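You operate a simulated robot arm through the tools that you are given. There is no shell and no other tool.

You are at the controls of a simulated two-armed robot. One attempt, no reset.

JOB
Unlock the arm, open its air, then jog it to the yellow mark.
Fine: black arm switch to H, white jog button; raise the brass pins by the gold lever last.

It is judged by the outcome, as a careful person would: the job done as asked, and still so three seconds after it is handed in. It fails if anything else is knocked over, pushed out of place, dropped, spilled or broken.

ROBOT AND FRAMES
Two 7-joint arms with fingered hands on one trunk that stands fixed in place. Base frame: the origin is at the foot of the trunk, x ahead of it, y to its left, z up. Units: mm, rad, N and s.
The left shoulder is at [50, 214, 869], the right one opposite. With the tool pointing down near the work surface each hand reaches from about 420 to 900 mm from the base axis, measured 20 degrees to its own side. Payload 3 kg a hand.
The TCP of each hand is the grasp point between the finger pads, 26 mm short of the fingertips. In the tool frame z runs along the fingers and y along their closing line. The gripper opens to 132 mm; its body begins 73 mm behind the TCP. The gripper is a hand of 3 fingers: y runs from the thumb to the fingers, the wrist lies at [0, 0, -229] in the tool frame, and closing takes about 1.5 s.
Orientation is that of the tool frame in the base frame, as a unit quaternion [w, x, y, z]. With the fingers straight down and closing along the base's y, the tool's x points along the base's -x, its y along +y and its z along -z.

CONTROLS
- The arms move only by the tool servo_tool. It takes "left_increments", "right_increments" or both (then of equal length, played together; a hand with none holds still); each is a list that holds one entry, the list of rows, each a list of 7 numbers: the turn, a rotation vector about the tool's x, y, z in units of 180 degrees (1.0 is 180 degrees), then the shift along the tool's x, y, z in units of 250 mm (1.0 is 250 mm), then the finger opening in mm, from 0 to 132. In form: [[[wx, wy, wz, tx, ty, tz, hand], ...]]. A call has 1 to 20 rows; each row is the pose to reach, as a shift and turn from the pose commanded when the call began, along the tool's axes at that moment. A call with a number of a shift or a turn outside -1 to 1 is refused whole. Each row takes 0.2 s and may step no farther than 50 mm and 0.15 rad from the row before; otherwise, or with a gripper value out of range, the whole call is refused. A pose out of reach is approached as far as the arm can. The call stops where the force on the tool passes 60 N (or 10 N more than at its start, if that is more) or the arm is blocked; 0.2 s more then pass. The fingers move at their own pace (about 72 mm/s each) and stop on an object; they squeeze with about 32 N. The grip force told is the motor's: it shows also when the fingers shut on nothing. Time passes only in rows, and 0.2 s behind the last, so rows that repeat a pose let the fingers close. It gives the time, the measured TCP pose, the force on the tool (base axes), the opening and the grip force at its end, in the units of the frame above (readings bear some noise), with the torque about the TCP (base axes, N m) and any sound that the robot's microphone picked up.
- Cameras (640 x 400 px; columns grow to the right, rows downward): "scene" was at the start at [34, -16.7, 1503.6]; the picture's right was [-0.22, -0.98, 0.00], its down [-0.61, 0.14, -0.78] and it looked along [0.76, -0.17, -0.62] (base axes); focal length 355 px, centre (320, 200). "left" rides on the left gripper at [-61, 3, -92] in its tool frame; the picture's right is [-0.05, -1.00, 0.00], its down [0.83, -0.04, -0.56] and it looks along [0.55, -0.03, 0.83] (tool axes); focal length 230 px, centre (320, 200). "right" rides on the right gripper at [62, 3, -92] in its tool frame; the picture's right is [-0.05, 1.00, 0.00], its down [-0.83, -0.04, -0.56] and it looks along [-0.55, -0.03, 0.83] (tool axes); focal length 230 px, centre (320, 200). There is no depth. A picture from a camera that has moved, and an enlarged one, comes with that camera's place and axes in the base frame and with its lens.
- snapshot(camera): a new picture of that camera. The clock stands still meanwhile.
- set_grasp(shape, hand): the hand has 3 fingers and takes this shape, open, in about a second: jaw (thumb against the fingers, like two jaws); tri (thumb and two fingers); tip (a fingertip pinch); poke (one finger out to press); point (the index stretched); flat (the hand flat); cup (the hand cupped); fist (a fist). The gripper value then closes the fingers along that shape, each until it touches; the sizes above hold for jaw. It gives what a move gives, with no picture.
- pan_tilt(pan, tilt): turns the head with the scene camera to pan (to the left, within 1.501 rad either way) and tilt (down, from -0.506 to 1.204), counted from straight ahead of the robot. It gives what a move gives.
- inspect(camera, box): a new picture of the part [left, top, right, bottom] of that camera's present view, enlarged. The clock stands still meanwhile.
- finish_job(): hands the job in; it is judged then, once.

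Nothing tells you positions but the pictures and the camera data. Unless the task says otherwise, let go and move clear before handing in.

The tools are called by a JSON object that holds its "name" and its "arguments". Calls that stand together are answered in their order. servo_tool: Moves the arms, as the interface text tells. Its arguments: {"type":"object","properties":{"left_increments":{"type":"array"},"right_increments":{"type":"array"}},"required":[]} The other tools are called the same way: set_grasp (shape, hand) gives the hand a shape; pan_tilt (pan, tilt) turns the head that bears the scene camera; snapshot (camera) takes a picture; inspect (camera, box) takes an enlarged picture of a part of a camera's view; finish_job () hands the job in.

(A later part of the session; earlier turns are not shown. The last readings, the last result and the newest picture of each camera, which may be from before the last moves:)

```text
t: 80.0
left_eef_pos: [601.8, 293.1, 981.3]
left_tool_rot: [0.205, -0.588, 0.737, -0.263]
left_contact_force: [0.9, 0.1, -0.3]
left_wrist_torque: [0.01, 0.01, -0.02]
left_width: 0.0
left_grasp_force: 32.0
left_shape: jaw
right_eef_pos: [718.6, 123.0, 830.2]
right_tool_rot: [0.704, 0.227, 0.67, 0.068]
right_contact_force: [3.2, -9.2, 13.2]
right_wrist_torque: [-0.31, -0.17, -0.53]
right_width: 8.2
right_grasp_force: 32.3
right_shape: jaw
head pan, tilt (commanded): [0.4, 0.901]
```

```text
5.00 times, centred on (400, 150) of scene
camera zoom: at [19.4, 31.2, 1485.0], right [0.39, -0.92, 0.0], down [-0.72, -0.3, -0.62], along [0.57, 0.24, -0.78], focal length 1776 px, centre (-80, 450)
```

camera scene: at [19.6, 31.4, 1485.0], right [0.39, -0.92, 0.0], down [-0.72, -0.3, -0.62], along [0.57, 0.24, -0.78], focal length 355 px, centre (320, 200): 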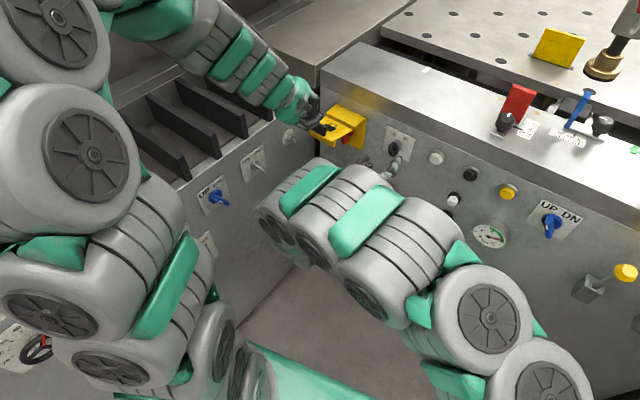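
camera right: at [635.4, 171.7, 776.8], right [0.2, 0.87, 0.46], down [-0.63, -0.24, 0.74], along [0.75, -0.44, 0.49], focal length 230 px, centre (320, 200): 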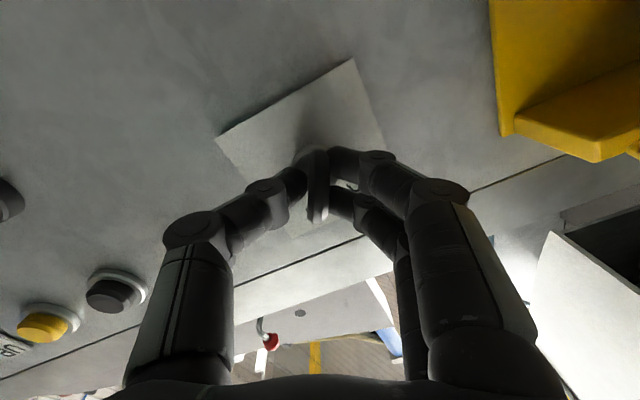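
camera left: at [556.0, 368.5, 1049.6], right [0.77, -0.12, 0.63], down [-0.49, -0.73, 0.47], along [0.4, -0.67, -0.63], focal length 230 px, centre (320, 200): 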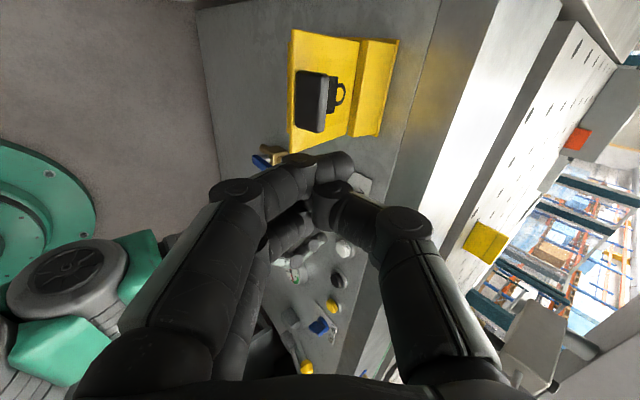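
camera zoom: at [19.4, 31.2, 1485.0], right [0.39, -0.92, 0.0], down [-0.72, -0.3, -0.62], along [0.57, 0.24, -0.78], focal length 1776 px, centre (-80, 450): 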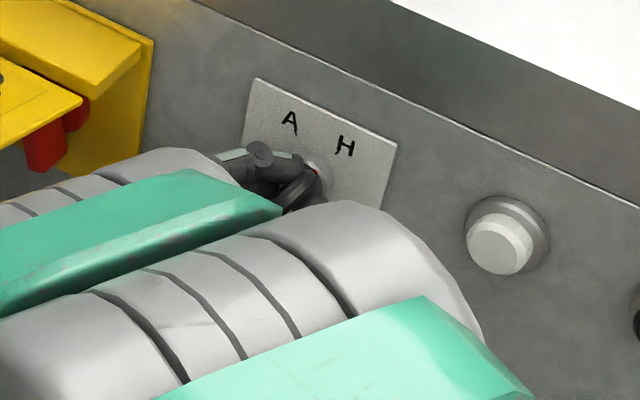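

About 60° turned with modest torque. I'll add a few degrees to be sure of reaching the H detent.

{"name": "servo_tool", "arguments": {"right_increments": [[[0, 0, 0.0167, 0, 0, 0, 0], [0, 0, 0.0333, 0, 0, 0, 0], [0, 0, 0.05, 0, 0, 0, 0]]]}}

{"name": "inspect", "arguments": {"camera": "right", "box": [220, 60, 420, 240]}}

{"name": "inspect", "arguments": {"camera": "scene", "box": [370, 120, 430, 165]}}

```text
t: 80.8
left_eef_pos: [600.6, 295.4, 981.7]
left_tool_rot: [0.204, -0.588, 0.738, -0.263]
left_contact_force: [-0.4, 0.6, 0.4]
left_wrist_torque: [-0.05, -0.02, -0.02]
left_width: 0.0
left_grasp_force: 32.4
left_shape: jaw
right_eef_pos: [720.3, 122.6, 831.2]
right_tool_rot: [0.696, 0.279, 0.65, 0.123]
right_contact_force: [-1.1, -10.2, 6.9]
right_wrist_torque: [-0.26, 0.01, -0.65]
right_width: 8.1
right_grasp_force: 31.9
right_shape: jaw
head pan, tilt (commanded): [0.4, 0.901]
```

```text
2.22 times, centred on (320, 150) of right
camera zoom: at [637.4, 180.1, 781.7], right [0.18, 0.79, 0.59], down [-0.65, -0.35, 0.67], along [0.74, -0.51, 0.45], focal length 511 px, centre (320, 311)
```

zoom: 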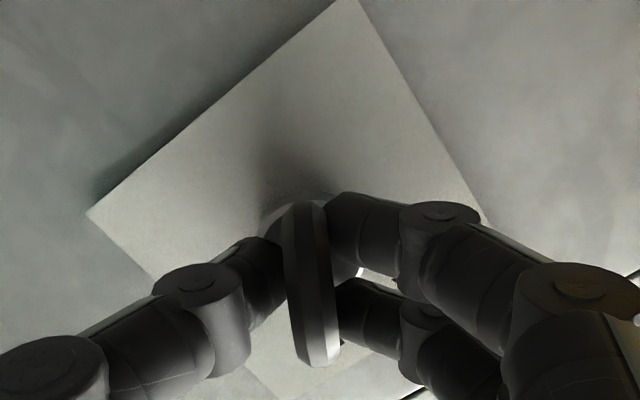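

```text
8.89 times, centred on (400, 142) of scene
camera zoom: at [19.4, 31.2, 1485.0], right [0.39, -0.92, 0.0], down [-0.72, -0.3, -0.62], along [0.57, 0.24, -0.78], focal length 3157 px, centre (-391, 711)
```

zoom: 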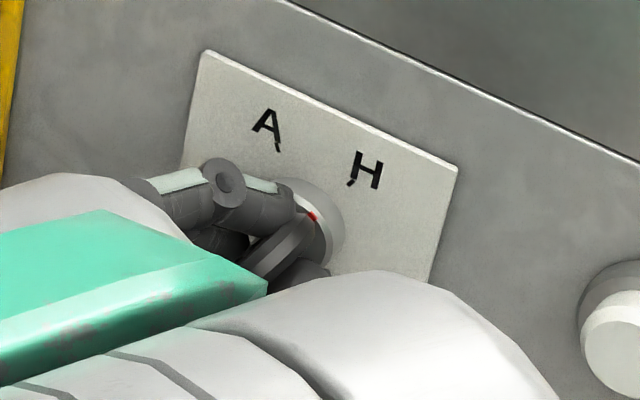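

The key now lags slightly in my grip, so it has reached its H stop. I'll open and back off to check.

{"name": "servo_tool", "arguments": {"right_increments": [[[0, 0, -0.02, 0, 0, 0, 30], [0, 0, -0.02, 0, 0, 0, 60], [0, 0, -0.02, 0, 0, 0, 80], [0, 0, -0.02, 0, 0, -0.12, 80], [0, 0, -0.02, 0, 0, -0.24, 80], [0, 0, -0.02, 0, 0, -0.34, 80]]]}}

{"name": "snapshot", "arguments": {"camera": "right"}}

{"name": "inspect", "arguments": {"camera": "scene", "box": [370, 120, 430, 165]}}

```text
t: 82.2
left_eef_pos: [601.0, 295.0, 981.3]
left_tool_rot: [0.203, -0.588, 0.738, -0.261]
left_contact_force: [0.2, 0.7, -0.3]
left_wrist_torque: [0.0, -0.02, 0.02]
left_width: 0.1
left_grasp_force: 32.3
left_shape: jaw
right_eef_pos: [637.5, 142.0, 831.4]
right_tool_rot: [0.7, 0.257, 0.659, 0.099]
right_contact_force: [0.7, -0.5, -0.6]
right_wrist_torque: [0.0, 0.0, 0.03]
right_width: 79.5
right_grasp_force: 0.2
right_shape: jaw
head pan, tilt (commanded): [0.4, 0.901]
```

```text
taken
camera right: at [553.3, 195.6, 780.0], right [0.19, 0.82, 0.54], down [-0.64, -0.31, 0.7], along [0.74, -0.48, 0.47], focal length 230 px, centre (320, 200)
```

right: 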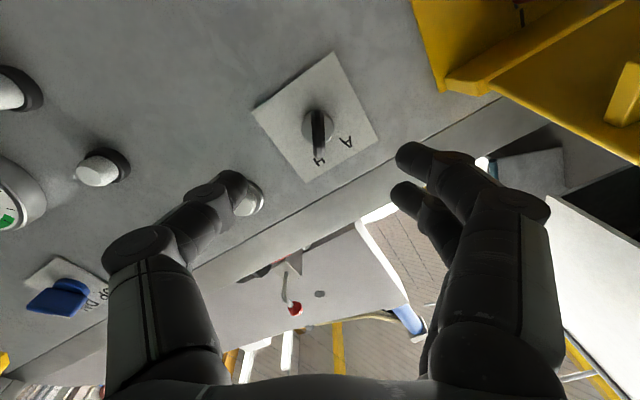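

```text
8.89 times, centred on (400, 142) of scene
camera zoom: at [19.5, 31.4, 1485.0], right [0.39, -0.92, 0.0], down [-0.72, -0.3, -0.62], along [0.57, 0.24, -0.78], focal length 3157 px, centre (-391, 711)
```

zoom: 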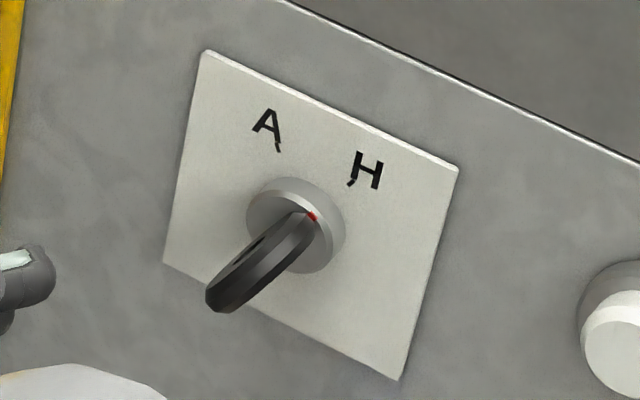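

The red dot is at the H tick: hand mode is set. Before jogging I'll look at the arm, the green pointer and the marks with the scene camera.

{"name": "pan_tilt", "arguments": {"pan": -0.4, "tilt": 0.55}}

{"name": "snapshot", "arguments": {"camera": "scene"}}

{"name": "inspect", "arguments": {"camera": "scene", "box": [180, 80, 440, 260]}}

```text
t: 83.4
left_eef_pos: [601.6, 293.4, 980.1]
left_tool_rot: [0.205, -0.587, 0.738, -0.263]
left_contact_force: [0.5, -0.3, 0.6]
left_wrist_torque: [0.04, 0.0, 0.02]
left_width: 0.0
left_grasp_force: 32.3
left_shape: jaw
right_eef_pos: [638.0, 142.4, 831.5]
right_tool_rot: [0.7, 0.256, 0.659, 0.102]
right_contact_force: [-0.1, 0.8, 0.3]
right_wrist_torque: [0.03, 0.0, -0.03]
right_width: 79.5
right_grasp_force: 0.0
right_shape: jaw
head pan, tilt (commanded): [-0.4, 0.55]
```

```text
taken
camera scene: at [32.7, -32.9, 1514.3], right [-0.39, -0.92, 0.0], down [-0.48, 0.2, -0.85], along [0.79, -0.33, -0.52], focal length 355 px, centre (320, 200)
```

scene: 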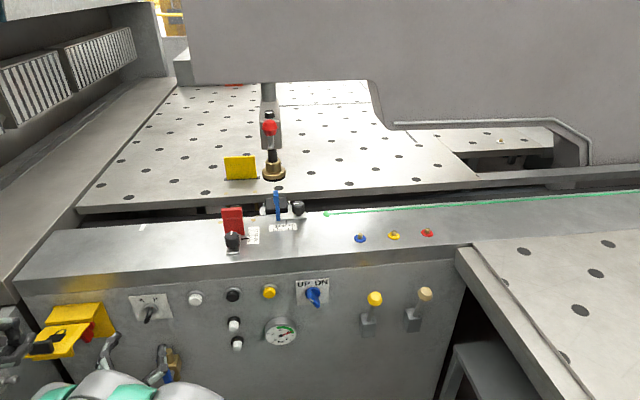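

```text
2.22 times, centred on (310, 170) of scene
camera zoom: at [32.7, -32.9, 1514.3], right [-0.39, -0.92, 0.0], down [-0.48, 0.2, -0.85], along [0.79, -0.33, -0.52], focal length 789 px, centre (342, 267)
```

zoom: 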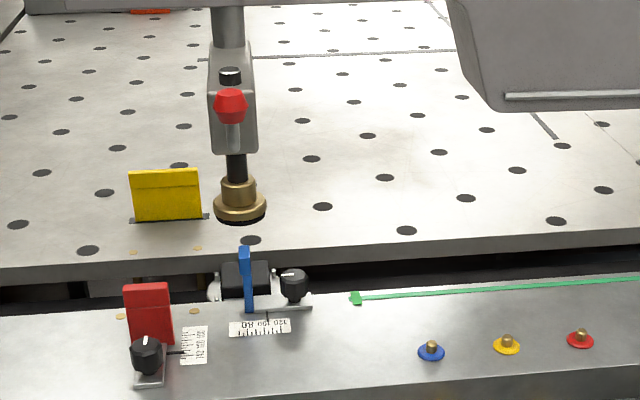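

The view is clear: the brass foot under the beam, the green pointer at the left end of its strip, and blue/yellow/red discs along the console. I'll bring the closed right hand in front of the white jog button.

{"name": "servo_tool", "arguments": {"right_increments": [[[0, 0, -0.033, -0.073, -0.106, 0, 40], [0, 0, -0.066, -0.146, -0.212, 0, 0], [0, 0, -0.098, -0.219, -0.318, 0, 0], [0, 0, -0.131, -0.219, -0.318, 0.11, 0], [0, 0, -0.164, -0.219, -0.318, 0.222, 0], [0, 0, -0.164, -0.219, -0.318, 0.222, 0]]]}}

{"name": "snapshot", "arguments": {"camera": "right"}}

{"name": "snapshot", "arguments": {"camera": "scene"}}

{"name": "inspect", "arguments": {"camera": "scene", "box": [120, 270, 280, 380]}}

```text
t: 84.8
left_eef_pos: [600.1, 294.8, 980.3]
left_tool_rot: [0.204, -0.587, 0.739, -0.261]
left_contact_force: [0.5, 0.0, -0.4]
left_wrist_torque: [0.0, 0.0, -0.01]
left_width: 0.0
left_grasp_force: 31.9
left_shape: jaw
right_eef_pos: [669.2, 35.0, 841.3]
right_tool_rot: [0.703, 0.079, 0.703, -0.08]
right_contact_force: [1.0, -0.1, 0.6]
right_wrist_torque: [0.0, -0.02, 0.03]
right_width: 0.0
right_grasp_force: 31.9
right_shape: jaw
head pan, tilt (commanded): [-0.4, 0.55]
```

```text
taken
camera right: at [579.7, 60.1, 779.6], right [0.22, 0.97, 0.05], down [-0.55, 0.08, 0.83], along [0.8, -0.21, 0.55], focal length 230 px, centre (320, 200)
```

right: 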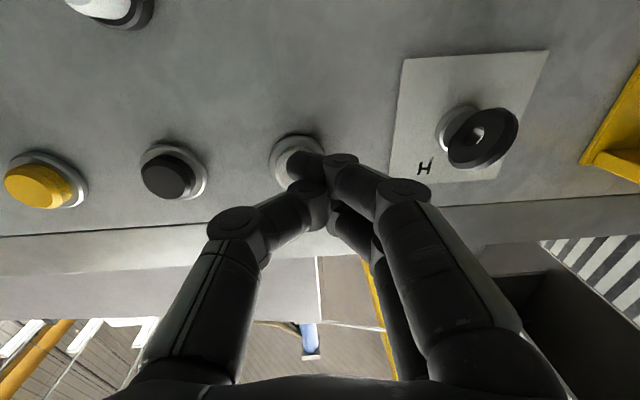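

```text
taken
camera scene: at [32.7, -33.0, 1514.3], right [-0.39, -0.92, 0.0], down [-0.48, 0.2, -0.85], along [0.79, -0.33, -0.52], focal length 355 px, centre (320, 200)
```

scene: 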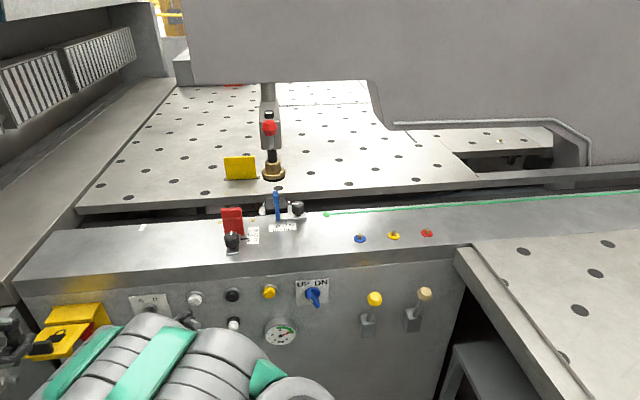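

```text
3.64 times, centred on (200, 325) of scene
camera zoom: at [32.7, -33.0, 1514.3], right [-0.39, -0.92, 0.0], down [-0.48, 0.2, -0.85], along [0.79, -0.33, -0.52], focal length 1292 px, centre (756, -254)
```

zoom: 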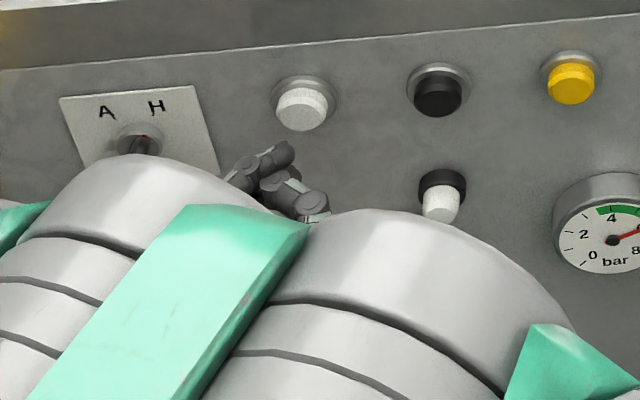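

The fingertips are just below-left of centre on the white button, 25 mm short. I'll advance 19 mm and check before pressing.

{"name": "servo_tool", "arguments": {"right_increments": [[[0, 0, 0, 0, 0, 0.04, 0], [0, 0, 0, 0, 0, 0.076, 0]]]}}

{"name": "inspect", "arguments": {"camera": "scene", "box": [150, 270, 250, 340]}}

{"name": "inspect", "arguments": {"camera": "right", "box": [230, 100, 390, 220]}}

```text
t: 85.4
left_eef_pos: [601.3, 295.2, 979.7]
left_tool_rot: [0.204, -0.587, 0.738, -0.262]
left_contact_force: [0.6, -0.1, 0.2]
left_wrist_torque: [0.04, -0.02, -0.01]
left_width: 0.0
left_grasp_force: 32.1
left_shape: jaw
right_eef_pos: [687.3, 31.6, 840.5]
right_tool_rot: [0.704, 0.08, 0.702, -0.079]
right_contact_force: [-0.2, 0.0, 0.3]
right_wrist_torque: [0.04, -0.01, -0.01]
right_width: 0.0
right_grasp_force: 32.1
right_shape: jaw
head pan, tilt (commanded): [-0.4, 0.55]
```

```text
5.71 times, centred on (200, 305) of scene
camera zoom: at [32.7, -32.9, 1514.3], right [-0.39, -0.92, 0.0], down [-0.48, 0.2, -0.85], along [0.79, -0.33, -0.52], focal length 2030 px, centre (1006, -400)
```

zoom: 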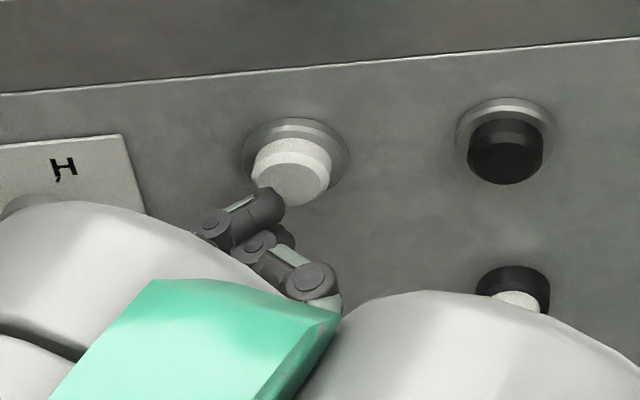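

```text
3.33 times, centred on (310, 160) of right
camera zoom: at [597.7, 56.5, 780.0], right [0.22, 0.97, 0.05], down [-0.55, 0.08, 0.83], along [0.8, -0.22, 0.56], focal length 767 px, centre (353, 333)
```

zoom: 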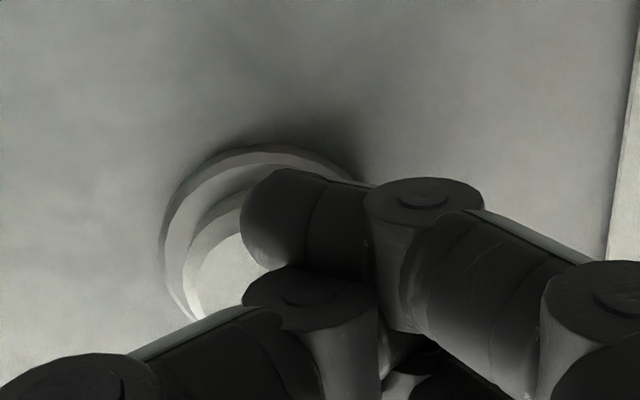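

The upper fingertip is just in front of the button, slightly low-left. I'll correct that, give one short press of a few tenths of a second, release, and see what moves.

{"name": "servo_tool", "arguments": {"right_increments": [[[0, 0, 0, -0.016, -0.024, 0, 0], [0, 0, 0, -0.016, -0.024, 0.02, 0], [0, 0, 0, -0.016, -0.024, 0.036, 0], [0, 0, 0, -0.016, -0.024, 0.048, 0], [0, 0, 0, -0.016, -0.024, 0.0, 0]]]}}

{"name": "snapshot", "arguments": {"camera": "scene"}}

{"name": "inspect", "arguments": {"camera": "scene", "box": [180, 80, 440, 260]}}

```text
t: 86.6
left_eef_pos: [600.9, 293.6, 980.5]
left_tool_rot: [0.205, -0.587, 0.738, -0.262]
left_contact_force: [-0.1, -0.2, -0.1]
left_wrist_torque: [0.02, -0.02, -0.03]
left_width: 0.2
left_grasp_force: 32.3
left_shape: jaw
right_eef_pos: [686.3, 26.0, 842.9]
right_tool_rot: [0.703, 0.08, 0.703, -0.08]
right_contact_force: [-0.3, 0.2, -0.2]
right_wrist_torque: [0.0, 0.01, 0.01]
right_width: 0.1
right_grasp_force: 32.1
right_shape: jaw
head pan, tilt (commanded): [-0.4, 0.55]
heard: click
```

```text
taken
camera scene: at [32.7, -33.0, 1514.3], right [-0.39, -0.92, 0.0], down [-0.48, 0.2, -0.85], along [0.79, -0.33, -0.52], focal length 355 px, centre (320, 200)
```

scene: 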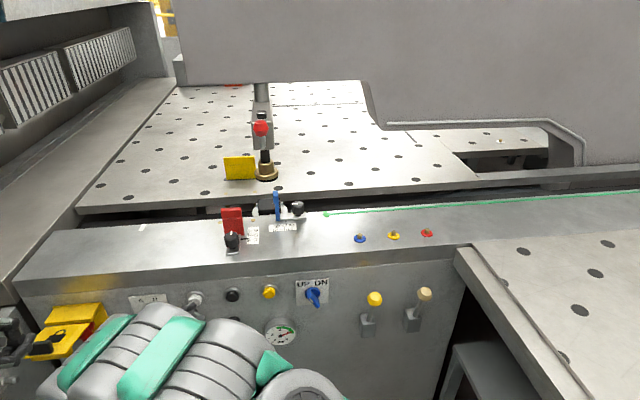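

```text
2.22 times, centred on (310, 170) of scene
camera zoom: at [32.7, -33.0, 1514.3], right [-0.39, -0.92, 0.0], down [-0.48, 0.2, -0.85], along [0.79, -0.33, -0.52], focal length 789 px, centre (342, 267)
```

zoom: 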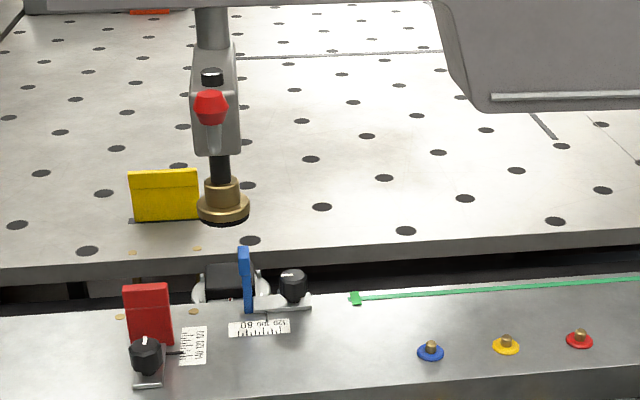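

One short press moved the arm leftward by a few centimetres (a click was heard), toward the yellow plate. I'll inspect closely the foot, the carriage in the gap and the yellow item before going on.

{"name": "inspect", "arguments": {"camera": "scene", "box": [215, 135, 305, 195]}}

{"name": "inspect", "arguments": {"camera": "scene", "box": [215, 180, 325, 250]}}

{"name": "inspect", "arguments": {"camera": "scene", "box": [100, 190, 230, 270]}}

{"name": "inspect", "arguments": {"camera": "scene", "box": [170, 60, 270, 130]}}

```text
6.67 times, centred on (260, 165) of scene
camera zoom: at [32.7, -33.0, 1514.3], right [-0.39, -0.92, 0.0], down [-0.48, 0.2, -0.85], along [0.79, -0.33, -0.52], focal length 2368 px, centre (720, 433)
```

zoom: 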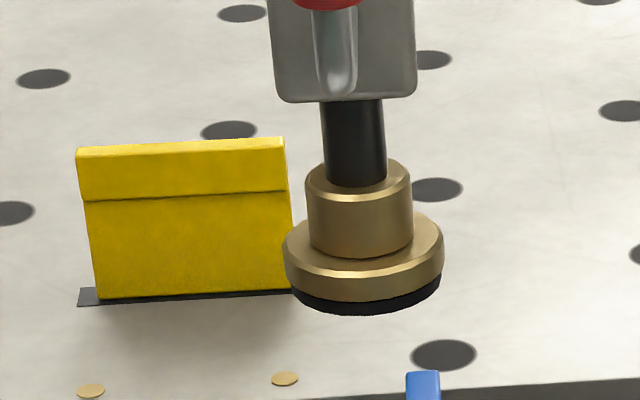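

```text
5.71 times, centred on (270, 215) of scene
camera zoom: at [32.7, -33.0, 1514.3], right [-0.39, -0.92, 0.0], down [-0.48, 0.2, -0.85], along [0.79, -0.33, -0.52], focal length 2030 px, centre (606, 114)
```

zoom: 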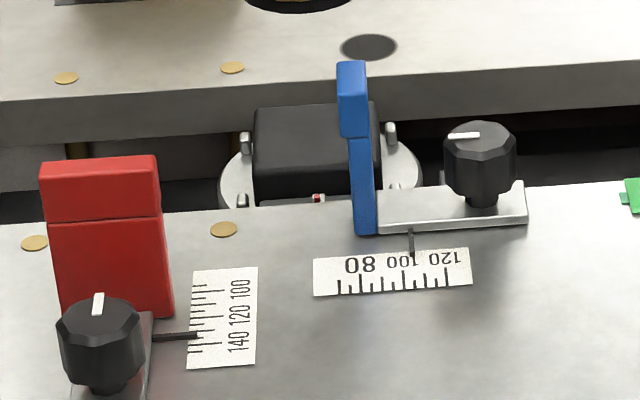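

```text
4.92 times, centred on (165, 230) of scene
camera zoom: at [32.7, -33.0, 1514.3], right [-0.39, -0.92, 0.0], down [-0.48, 0.2, -0.85], along [0.79, -0.33, -0.52], focal length 1749 px, centre (1083, 52)
```

zoom: 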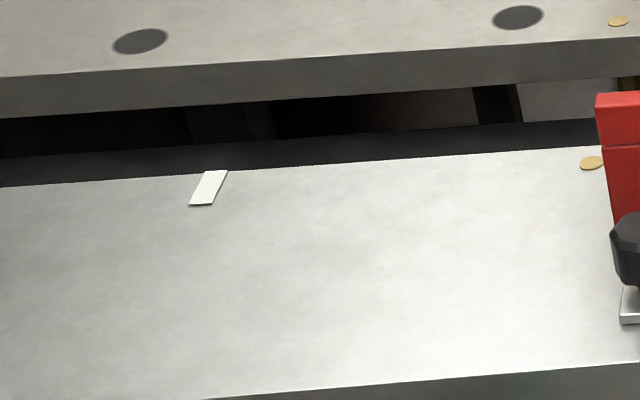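

```text
5.71 times, centred on (220, 95) of scene
camera zoom: at [32.7, -33.0, 1514.3], right [-0.39, -0.92, 0.0], down [-0.48, 0.2, -0.85], along [0.79, -0.33, -0.52], focal length 2030 px, centre (891, 800)
```

zoom: 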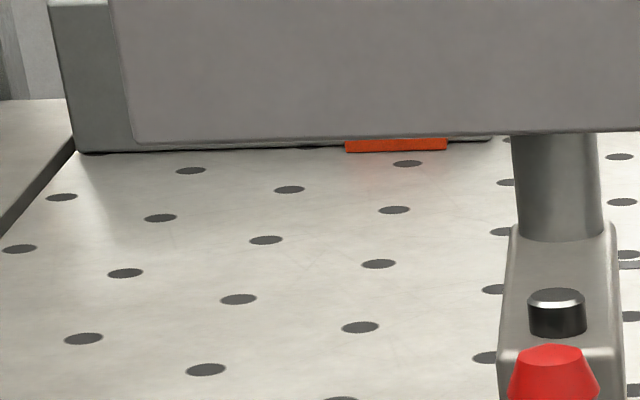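

The next part of the travel brings the brass foot close to the yellow plate, and the carriage has a little red/white pointer at the console's rear edge, so I must find which "yellow mark" it runs to. I'll raise the left hand for a second viewpoint over the table.

{"name": "servo_tool", "arguments": {"left_increments": [[[0.0173, -0.0056, 0.0391, 0.035, -0.051, -0.013, 0], [0.0347, -0.0111, 0.0781, 0.071, -0.102, -0.027, 0], [0.052, -0.0167, 0.1172, 0.106, -0.153, -0.04, 0], [0.0694, -0.0223, 0.1563, 0.141, -0.203, -0.054, 0], [0.0867, -0.0278, 0.1954, 0.177, -0.254, -0.067, 0], [0.1041, -0.0334, 0.2344, 0.212, -0.305, -0.081, 0], [0.1214, -0.039, 0.2735, 0.248, -0.356, -0.094, 0], [0.1387, -0.0445, 0.3126, 0.283, -0.407, -0.107, 0], [0.1561, -0.0501, 0.3516, 0.318, -0.458, -0.121, 0], [0.1734, -0.0556, 0.3907, 0.354, -0.509, -0.134, 0], [0.1908, -0.0612, 0.4298, 0.389, -0.559, -0.148, 0], [0.2081, -0.0668, 0.4689, 0.424, -0.61, -0.161, 0], [0.2255, -0.0723, 0.5079, 0.46, -0.661, -0.175, 0], [0.2428, -0.0779, 0.547, 0.495, -0.712, -0.188, 0]]]}}

{"name": "snapshot", "arguments": {"camera": "left"}}

{"name": "snapshot", "arguments": {"camera": "scene"}}

```text
t: 89.6
left_eef_pos: [674.5, 159.0, 1119.7]
left_tool_rot: [0.568, 0.197, 0.776, -0.188]
left_contact_force: [-0.5, -0.1, 0.1]
left_wrist_torque: [-0.03, 0.0, 0.01]
left_width: 0.0
left_grasp_force: 31.8
left_shape: jaw
left hand out of reach, approached as far as the arm can: row 14
right_eef_pos: [685.0, 25.5, 843.0]
right_tool_rot: [0.703, 0.081, 0.702, -0.08]
right_contact_force: [-0.2, 0.2, 0.8]
right_wrist_torque: [0.03, 0.01, -0.03]
right_width: 0.2
right_grasp_force: 32.0
right_shape: jaw
head pan, tilt (commanded): [-0.4, 0.55]
```

```text
taken
camera left: at [618.1, 203.9, 1202.9], right [-0.51, -0.85, 0.12], down [-0.7, 0.33, -0.64], along [0.5, -0.4, -0.76], focal length 230 px, centre (320, 200)
```

left: 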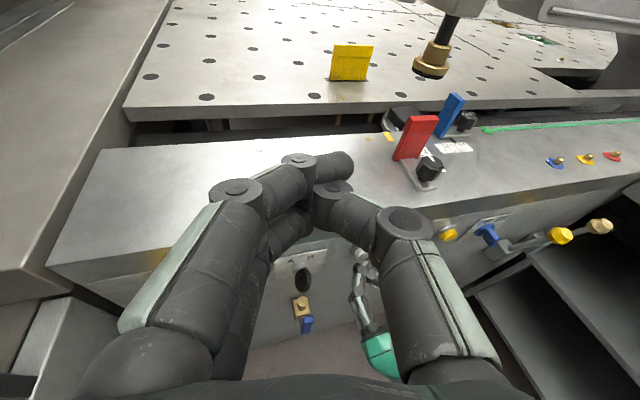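

```text
taken
camera scene: at [32.7, -32.9, 1514.3], right [-0.39, -0.92, 0.0], down [-0.48, 0.2, -0.85], along [0.79, -0.33, -0.52], focal length 355 px, centre (320, 200)
```

scene: 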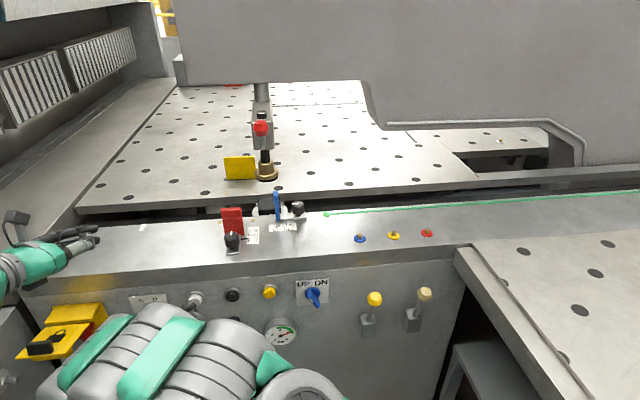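

From here I can see it: a yellow tape mark on the console's rear edge, just behind the red plate, hidden from the head camera. I'll zoom in on it and the carriage pointer.

{"name": "inspect", "arguments": {"camera": "left", "box": [350, 80, 500, 180]}}

{"name": "inspect", "arguments": {"camera": "left", "box": [310, 20, 480, 125]}}

{"name": "inspect", "arguments": {"camera": "left", "box": [370, 100, 440, 150]}}

```text
4.00 times, centred on (425, 130) of left
camera zoom: at [618.1, 203.9, 1202.9], right [-0.51, -0.85, 0.12], down [-0.7, 0.33, -0.64], along [0.5, -0.4, -0.76], focal length 920 px, centre (-100, 480)
```

zoom: 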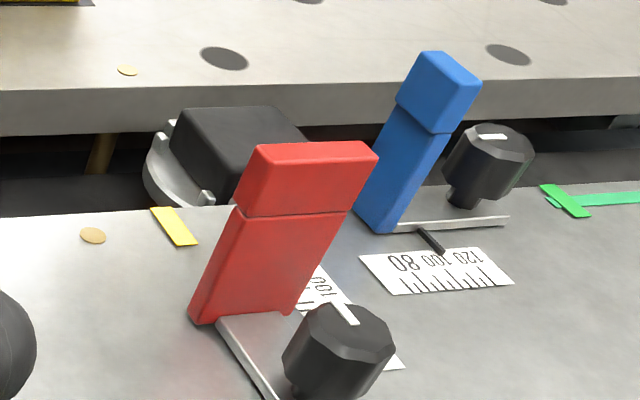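

```text
3.76 times, centred on (395, 72) of left
camera zoom: at [618.1, 203.9, 1202.9], right [-0.51, -0.85, 0.12], down [-0.7, 0.33, -0.64], along [0.5, -0.4, -0.76], focal length 866 px, centre (38, 680)
```

zoom: 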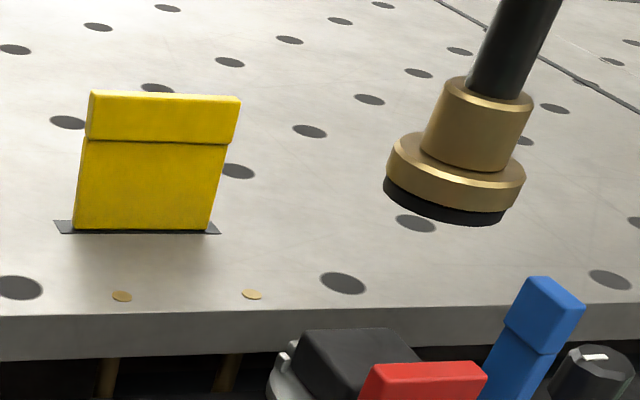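

```text
8.00 times, centred on (405, 125) of left
camera zoom: at [618.1, 203.9, 1202.9], right [-0.51, -0.85, 0.12], down [-0.7, 0.33, -0.64], along [0.5, -0.4, -0.76], focal length 1841 px, centre (-360, 800)
```

zoom: 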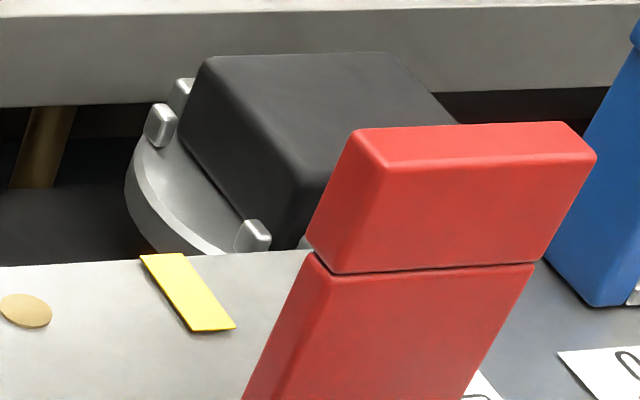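

The true target is that yellow tape on the rear edge; the carriage's pointer is now about 80 mm to its right, and the first tap moved it about 23 mm. The foot rides about 80 mm above the table and passes well in front of the yellow plate. I'll hold the button for roughly one second and recheck.

{"name": "servo_tool", "arguments": {"right_increments": [[[0, 0, 0, 0, 0, 0.02, 0], [0, 0, 0, 0, 0, 0.036, 0], [0, 0, 0, 0, 0, 0.048, 0], [0, 0, 0, 0, 0, 0.048, 0], [0, 0, 0, 0, 0, 0.048, 0], [0, 0, 0, 0, 0, 0.048, 0], [0, 0, 0, 0, 0, 0.0, 0]]]}}

{"name": "inspect", "arguments": {"camera": "left", "box": [340, 80, 490, 180]}}

{"name": "inspect", "arguments": {"camera": "scene", "box": [180, 80, 440, 260]}}

```text
t: 91.2
left_eef_pos: [674.7, 160.1, 1118.8]
left_tool_rot: [0.568, 0.197, 0.777, -0.189]
left_contact_force: [0.8, 0.5, -0.2]
left_wrist_torque: [0.01, -0.02, 0.0]
left_width: 0.2
left_grasp_force: 32.1
left_shape: jaw
right_eef_pos: [685.9, 24.8, 843.6]
right_tool_rot: [0.703, 0.08, 0.703, -0.08]
right_contact_force: [-0.5, 0.1, 1.0]
right_wrist_torque: [-0.01, 0.02, 0.0]
right_width: 0.1
right_grasp_force: 31.9
right_shape: jaw
head pan, tilt (commanded): [-0.4, 0.55]
heard: click
```

```text
4.00 times, centred on (415, 130) of left
camera zoom: at [618.1, 204.0, 1202.7], right [-0.5, -0.86, 0.12], down [-0.7, 0.33, -0.63], along [0.5, -0.4, -0.76], focal length 920 px, centre (-60, 480)
```

zoom: 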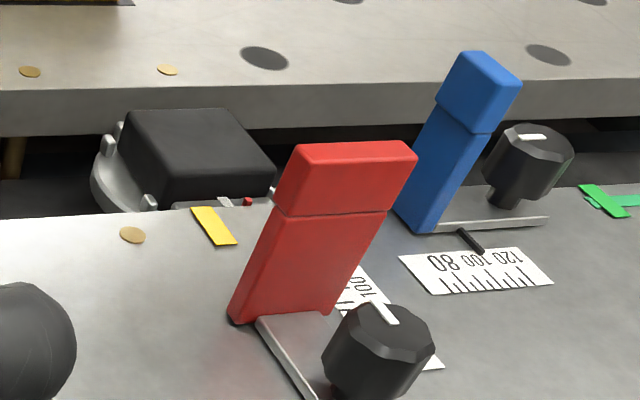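

```text
2.22 times, centred on (310, 170) of scene
camera zoom: at [32.7, -33.0, 1514.3], right [-0.39, -0.92, 0.0], down [-0.48, 0.2, -0.85], along [0.79, -0.33, -0.52], focal length 789 px, centre (342, 267)
```

zoom: 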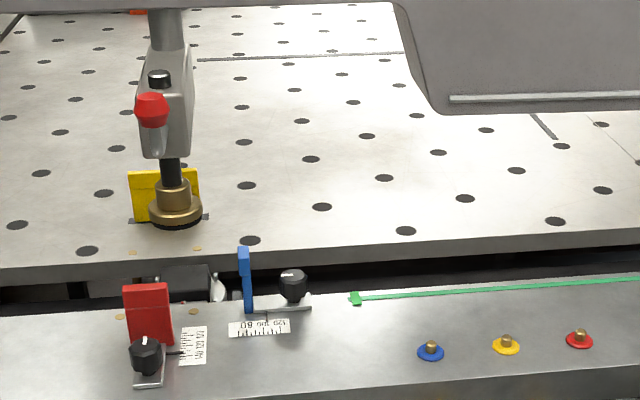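

The carriage is now near the mark. I'll zoom in closely on its pointer and the yellow tape.

{"name": "inspect", "arguments": {"camera": "left", "box": [365, 110, 425, 150]}}

{"name": "inspect", "arguments": {"camera": "left", "box": [380, 120, 412, 142]}}

{"name": "inspect", "arguments": {"camera": "scene", "box": [220, 190, 300, 240]}}

```text
10.00 times, centred on (395, 130) of left
camera zoom: at [618.1, 204.0, 1202.7], right [-0.5, -0.86, 0.12], down [-0.7, 0.33, -0.63], along [0.5, -0.4, -0.76], focal length 2301 px, centre (-430, 900)
```

zoom: 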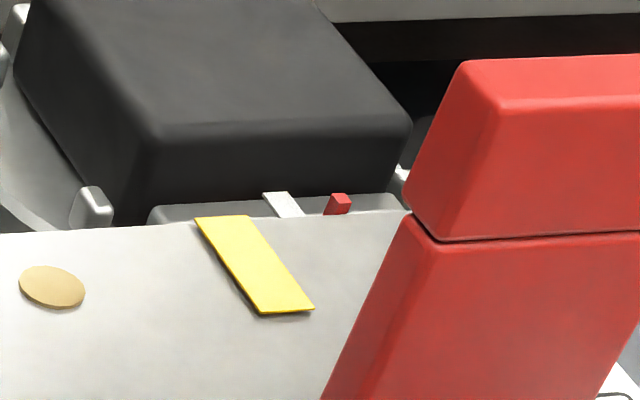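

```text
16.00 times, centred on (396, 131) of left
camera zoom: at [618.1, 204.0, 1202.7], right [-0.5, -0.86, 0.12], down [-0.7, 0.33, -0.63], along [0.5, -0.4, -0.76], focal length 3681 px, centre (-896, 1304)
```

zoom: 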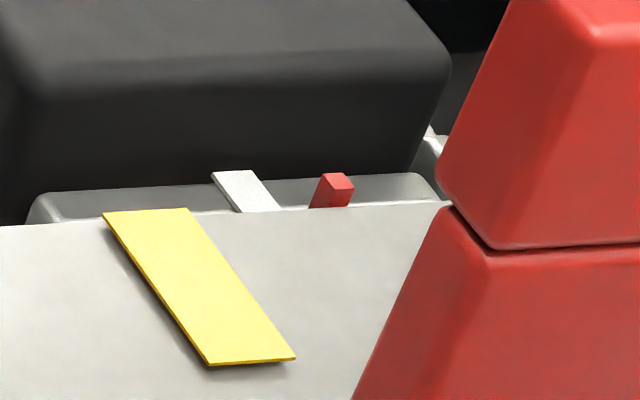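

```text
8.00 times, centred on (260, 215) of scene
camera zoom: at [32.7, -33.0, 1514.3], right [-0.39, -0.92, 0.0], down [-0.48, 0.2, -0.85], along [0.79, -0.33, -0.52], focal length 2842 px, centre (800, 80)
```

zoom: 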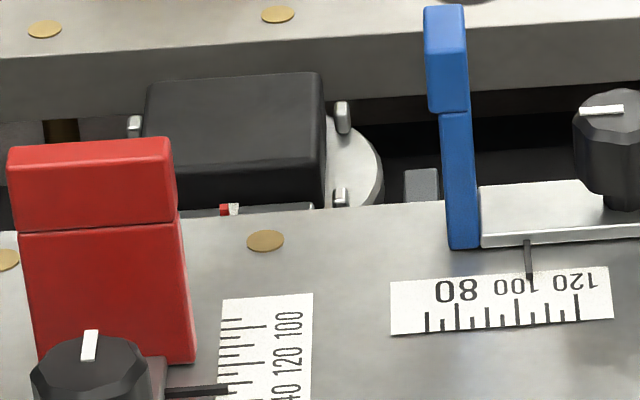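

The red peg/white line pointer on the carriage is about 25 mm short of the yellow tape, and I've calibrated the jog at about 58 mm/s. One more tap, very slightly longer than the first, should land it.

{"name": "servo_tool", "arguments": {"right_increments": [[[0, 0, 0, 0, 0, 0.0, 0], [0, 0, 0, 0, 0, 0.023, 0], [0, 0, 0, 0, 0, 0.039, 0], [0, 0, 0, 0, 0, 0.049, 0], [0, 0, 0, 0, 0, 0.0, 0]]]}}

{"name": "inspect", "arguments": {"camera": "left", "box": [365, 110, 425, 150]}}

{"name": "inspect", "arguments": {"camera": "left", "box": [376, 120, 408, 142]}}

{"name": "inspect", "arguments": {"camera": "scene", "box": [210, 190, 290, 240]}}

```text
t: 92.4
left_eef_pos: [675.4, 160.1, 1119.4]
left_tool_rot: [0.568, 0.197, 0.776, -0.188]
left_contact_force: [-0.1, -0.9, -0.2]
left_wrist_torque: [0.04, 0.02, -0.01]
left_width: 0.0
left_grasp_force: 31.7
left_shape: jaw
right_eef_pos: [686.1, 25.3, 843.6]
right_tool_rot: [0.703, 0.08, 0.703, -0.08]
right_contact_force: [-0.3, -0.9, -0.3]
right_wrist_torque: [0.0, 0.01, -0.04]
right_width: 0.1
right_grasp_force: 32.2
right_shape: jaw
head pan, tilt (commanded): [-0.4, 0.55]
heard: click
```

```text
10.00 times, centred on (395, 130) of left
camera zoom: at [618.1, 204.0, 1202.7], right [-0.5, -0.86, 0.12], down [-0.7, 0.33, -0.63], along [0.5, -0.4, -0.76], focal length 2301 px, centre (-430, 900)
```

zoom: 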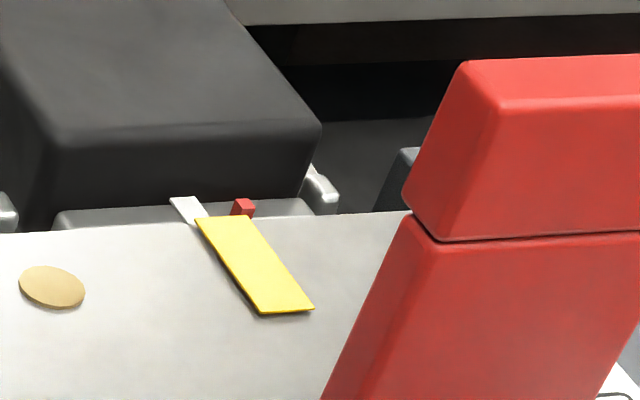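

```text
16.00 times, centred on (392, 131) of left
camera zoom: at [618.1, 204.0, 1202.7], right [-0.5, -0.86, 0.12], down [-0.7, 0.33, -0.63], along [0.5, -0.4, -0.76], focal length 3681 px, centre (-832, 1304)
```

zoom: 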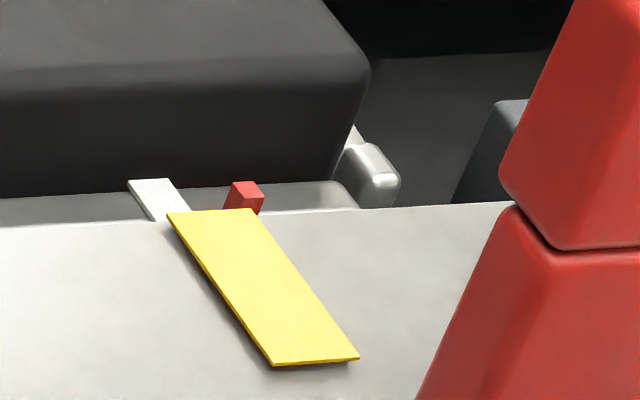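

```text
8.00 times, centred on (250, 215) of scene
camera zoom: at [32.7, -33.0, 1514.3], right [-0.39, -0.92, 0.0], down [-0.48, 0.2, -0.85], along [0.79, -0.33, -0.52], focal length 2842 px, centre (880, 80)
```

zoom: 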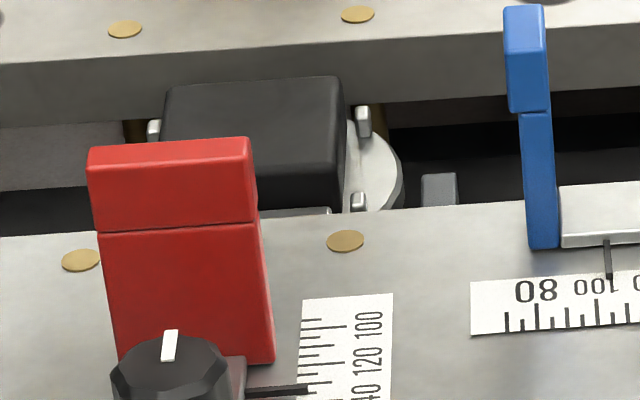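

The pointer is now about 5 mm short of the tape's centre (correcting for viewing angle). I'll give a very brief tap of the button, about a tenth of a second.

{"name": "servo_tool", "arguments": {"right_increments": [[[0, 0, 0, 0, 0, 0.0, 0], [0, 0, 0, 0, 0, 0.0436, 0], [0, 0, 0, 0, 0, 0.0, 0], [0, 0, 0, 0, 0, 0.0, 0]]]}}

{"name": "inspect", "arguments": {"camera": "left", "box": [376, 120, 408, 142]}}

```text
t: 93.4
left_eef_pos: [673.1, 159.7, 1118.7]
left_tool_rot: [0.569, 0.195, 0.777, -0.187]
left_contact_force: [0.4, -0.3, -0.1]
left_wrist_torque: [-0.01, 0.01, -0.01]
left_width: 0.1
left_grasp_force: 32.5
left_shape: jaw
right_eef_pos: [685.7, 25.7, 843.1]
right_tool_rot: [0.703, 0.079, 0.703, -0.08]
right_contact_force: [-0.1, -0.3, -0.6]
right_wrist_torque: [0.0, 0.02, 0.01]
right_width: 0.1
right_grasp_force: 32.0
right_shape: jaw
head pan, tilt (commanded): [-0.4, 0.55]
heard: click
```

```text
16.00 times, centred on (392, 131) of left
camera zoom: at [618.0, 204.0, 1202.7], right [-0.5, -0.86, 0.12], down [-0.7, 0.33, -0.63], along [0.5, -0.4, -0.76], focal length 3681 px, centre (-832, 1304)
```

zoom: 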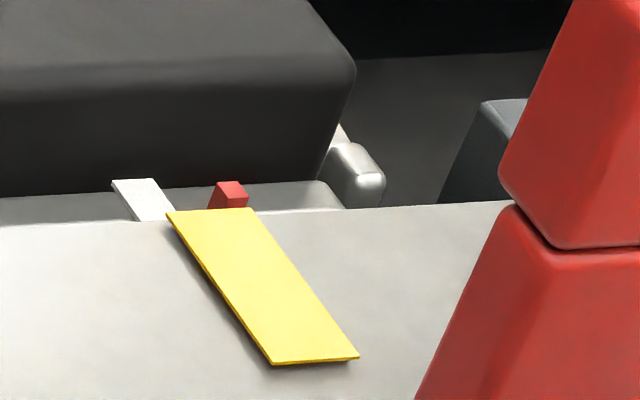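

That moved it about 2 mm; about 3 mm remains. One more slightly stronger tap.

{"name": "servo_tool", "arguments": {"right_increments": [[[0, 0, 0, 0, 0, 0.0, 0], [0, 0, 0, 0, 0, 0.0456, 0], [0, 0, 0, 0, 0, 0.0, 0], [0, 0, 0, 0, 0, 0.0, 0]]]}}

{"name": "inspect", "arguments": {"camera": "left", "box": [376, 120, 408, 142]}}

```text
t: 94.4
left_eef_pos: [673.9, 158.1, 1117.9]
left_tool_rot: [0.569, 0.197, 0.776, -0.189]
left_contact_force: [0.8, -0.1, -0.9]
left_wrist_torque: [0.0, 0.0, -0.01]
left_width: 0.0
left_grasp_force: 31.9
left_shape: jaw
right_eef_pos: [685.3, 27.4, 843.3]
right_tool_rot: [0.702, 0.081, 0.703, -0.081]
right_contact_force: [0.2, 0.1, -0.4]
right_wrist_torque: [-0.01, -0.01, 0.02]
right_width: 0.0
right_grasp_force: 32.1
right_shape: jaw
head pan, tilt (commanded): [-0.4, 0.55]
heard: click
```

```text
16.00 times, centred on (392, 131) of left
camera zoom: at [618.0, 204.0, 1202.7], right [-0.5, -0.86, 0.12], down [-0.7, 0.33, -0.63], along [0.5, -0.4, -0.76], focal length 3681 px, centre (-832, 1304)
```

zoom: 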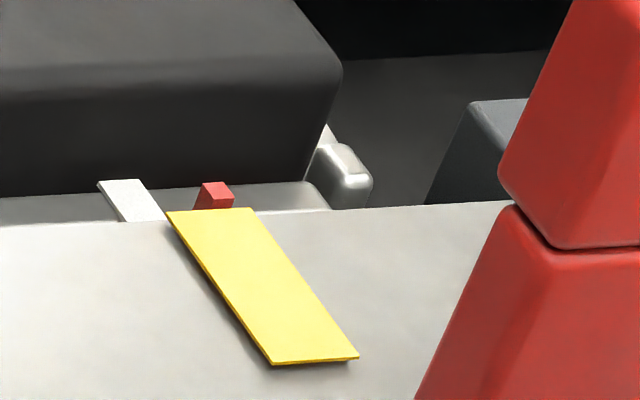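

The pointer now reads within about a millimetre of the tape's centre. To be sure, I'll take the right hand off the button and use its camera for a view from straight above; first I back off and raise it pointing down.

{"name": "servo_tool", "arguments": {"right_increments": [[[0, 0, 0, 0, 0, -0.1, 0], [0, 0, 0, 0, 0, -0.2, 0], [0, 0, 0, 0, 0, -0.28, 0]]]}}

{"name": "servo_tool", "arguments": {"right_increments": [[[0, 0.042, 0, -0.08, -0.02, 0.006, 30], [0, 0.083, 0, -0.16, -0.04, 0.011, 60], [0, 0.125, 0, -0.24, -0.06, 0.017, 90], [0, 0.167, 0, -0.32, -0.08, 0.023, 100], [0, 0.208, 0, -0.4, -0.1, 0.028, 100], [0, 0.25, 0, -0.48, -0.12, 0.034, 100], [0, 0.292, 0, -0.56, -0.14, 0.04, 100], [0, 0.333, 0, -0.64, -0.16, 0.045, 100], [0, 0.375, 0, -0.72, -0.18, 0.051, 100], [0, 0.417, 0, -0.8, -0.2, 0.057, 100], [0, 0.458, 0, -0.88, -0.22, 0.062, 100], [0, 0.5, 0, -0.968, -0.243, 0.068, 100]]]}}

{"name": "snapshot", "arguments": {"camera": "right"}}

{"name": "snapshot", "arguments": {"camera": "scene"}}

```text
t: 95.2
left_eef_pos: [674.4, 159.5, 1119.2]
left_tool_rot: [0.569, 0.197, 0.776, -0.188]
left_contact_force: [0.8, -0.8, -0.1]
left_wrist_torque: [0.0, -0.02, 0.03]
left_width: 0.0
left_grasp_force: 31.8
left_shape: jaw
right_eef_pos: [617.4, 41.9, 842.7]
right_tool_rot: [0.702, 0.08, 0.703, -0.081]
right_contact_force: [1.3, -0.7, 0.2]
right_wrist_torque: [-0.02, 0.01, -0.01]
right_width: 0.1
right_grasp_force: 31.9
right_shape: jaw
head pan, tilt (commanded): [-0.4, 0.55]
```

```text
t: 97.8
left_eef_pos: [673.4, 158.8, 1118.7]
left_tool_rot: [0.568, 0.197, 0.776, -0.189]
left_contact_force: [-0.8, 0.2, 0.3]
left_wrist_torque: [0.04, -0.02, -0.03]
left_width: 0.2
left_grasp_force: 32.2
left_shape: jaw
right_eef_pos: [381.5, 42.1, 1019.4]
right_tool_rot: [0.033, 0.152, 0.988, -0.003]
right_contact_force: [-0.2, 0.2, -0.1]
right_wrist_torque: [0.03, -0.05, 0.03]
right_width: 100.0
right_grasp_force: 0.1
right_shape: jaw
right hand out of reach, approached as far as the arm can: row 8, 9, 10, 11, 12
head pan, tilt (commanded): [-0.4, 0.55]
```

```text
taken
camera right: at [317.7, 66.0, 1108.3], right [0.35, 0.94, 0.01], down [0.74, -0.28, 0.61], along [0.57, -0.21, -0.79], focal length 230 px, centre (320, 200)
```

right: 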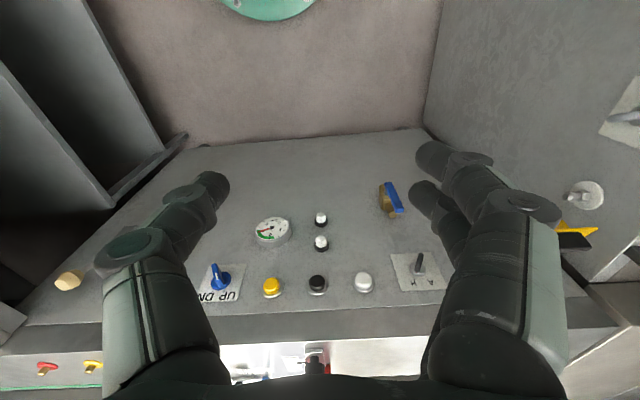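

```text
taken
camera scene: at [32.6, -33.0, 1514.3], right [-0.39, -0.92, 0.0], down [-0.48, 0.2, -0.85], along [0.79, -0.33, -0.52], focal length 355 px, centre (320, 200)
```

scene: 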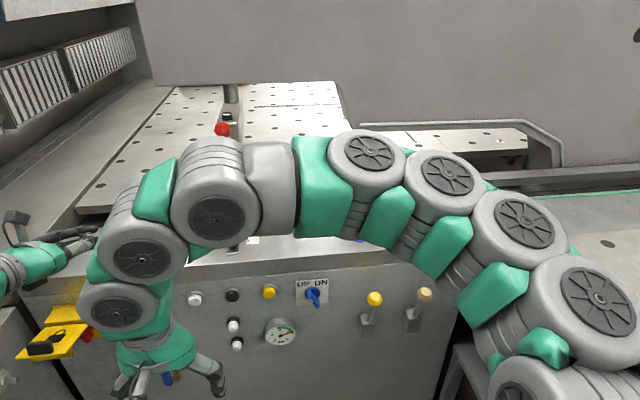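

The right arm folded back closer than intended but is pointing down freely. I'll bring it forward in steps toward a spot above the console.

{"name": "servo_tool", "arguments": {"right_increments": [[[0, 0, 0, -0.133, -0.043, -0.052, 100], [0, 0, 0, -0.266, -0.086, -0.103, 100], [0, 0, 0, -0.398, -0.129, -0.155, 100], [0, 0, 0, -0.531, -0.172, -0.206, 100]]]}}

{"name": "servo_tool", "arguments": {"right_increments": [[[0, 0, 0, -0.133, -0.043, -0.052, 100], [0, 0, 0, -0.266, -0.086, -0.103, 100], [0, 0, 0, -0.398, -0.129, -0.155, 100], [0, 0, 0, -0.531, -0.172, -0.206, 100]]]}}

{"name": "snapshot", "arguments": {"camera": "right"}}

{"name": "snapshot", "arguments": {"camera": "scene"}}

```text
t: 98.8
left_eef_pos: [673.5, 159.5, 1119.4]
left_tool_rot: [0.569, 0.197, 0.776, -0.189]
left_contact_force: [0.7, -0.5, 0.5]
left_wrist_torque: [0.0, 0.0, 0.01]
left_width: 0.1
left_grasp_force: 32.1
left_shape: jaw
right_eef_pos: [376.0, 26.2, 1044.4]
right_tool_rot: [0.037, 0.155, 0.987, -0.002]
right_contact_force: [0.6, 0.1, 0.1]
right_wrist_torque: [0.04, -0.03, -0.02]
right_width: 100.1
right_grasp_force: 0.1
right_shape: jaw
right hand out of reach, approached as far as the arm can: row 1, 2, 3, 4
head pan, tilt (commanded): [-0.4, 0.55]
```

```text
t: 99.8
left_eef_pos: [673.4, 159.9, 1119.5]
left_tool_rot: [0.569, 0.197, 0.776, -0.188]
left_contact_force: [0.6, 0.0, -0.2]
left_wrist_torque: [-0.02, -0.02, -0.01]
left_width: 0.3
left_grasp_force: 32.0
left_shape: jaw
right_eef_pos: [375.4, -3.1, 1118.2]
right_tool_rot: [0.039, 0.158, 0.987, -0.003]
right_contact_force: [0.1, 0.4, -0.3]
right_wrist_torque: [0.02, 0.03, -0.02]
right_width: 99.6
right_grasp_force: 0.1
right_shape: jaw
right hand out of reach, approached as far as the arm can: row 1, 2, 3, 4
head pan, tilt (commanded): [-0.4, 0.55]
```

```text
taken
camera right: at [311.4, 22.1, 1206.4], right [0.36, 0.93, 0.01], down [0.73, -0.29, 0.62], along [0.58, -0.21, -0.79], focal length 230 px, centre (320, 200)
```

right: 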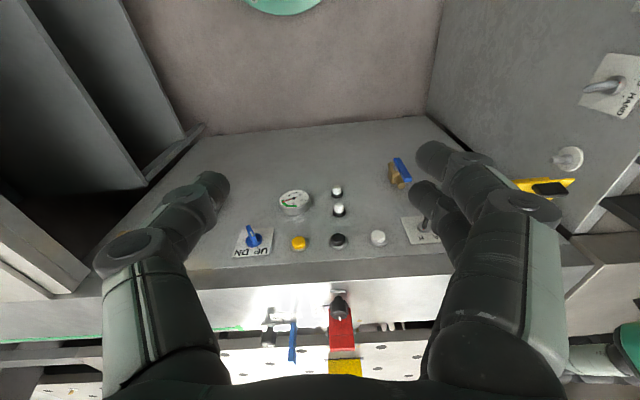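

```text
taken
camera scene: at [32.7, -32.9, 1514.3], right [-0.39, -0.92, 0.0], down [-0.48, 0.2, -0.85], along [0.79, -0.33, -0.52], focal length 355 px, centre (320, 200)
```

scene: 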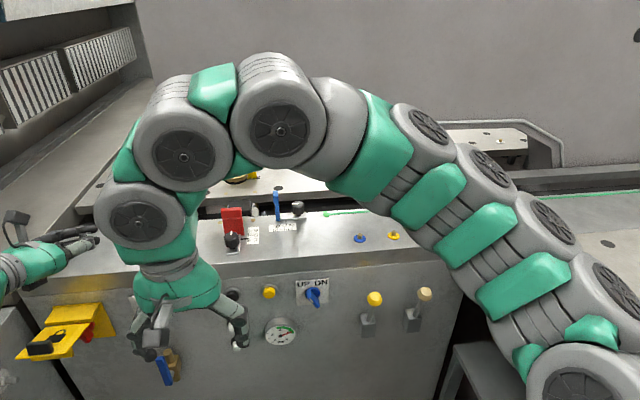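

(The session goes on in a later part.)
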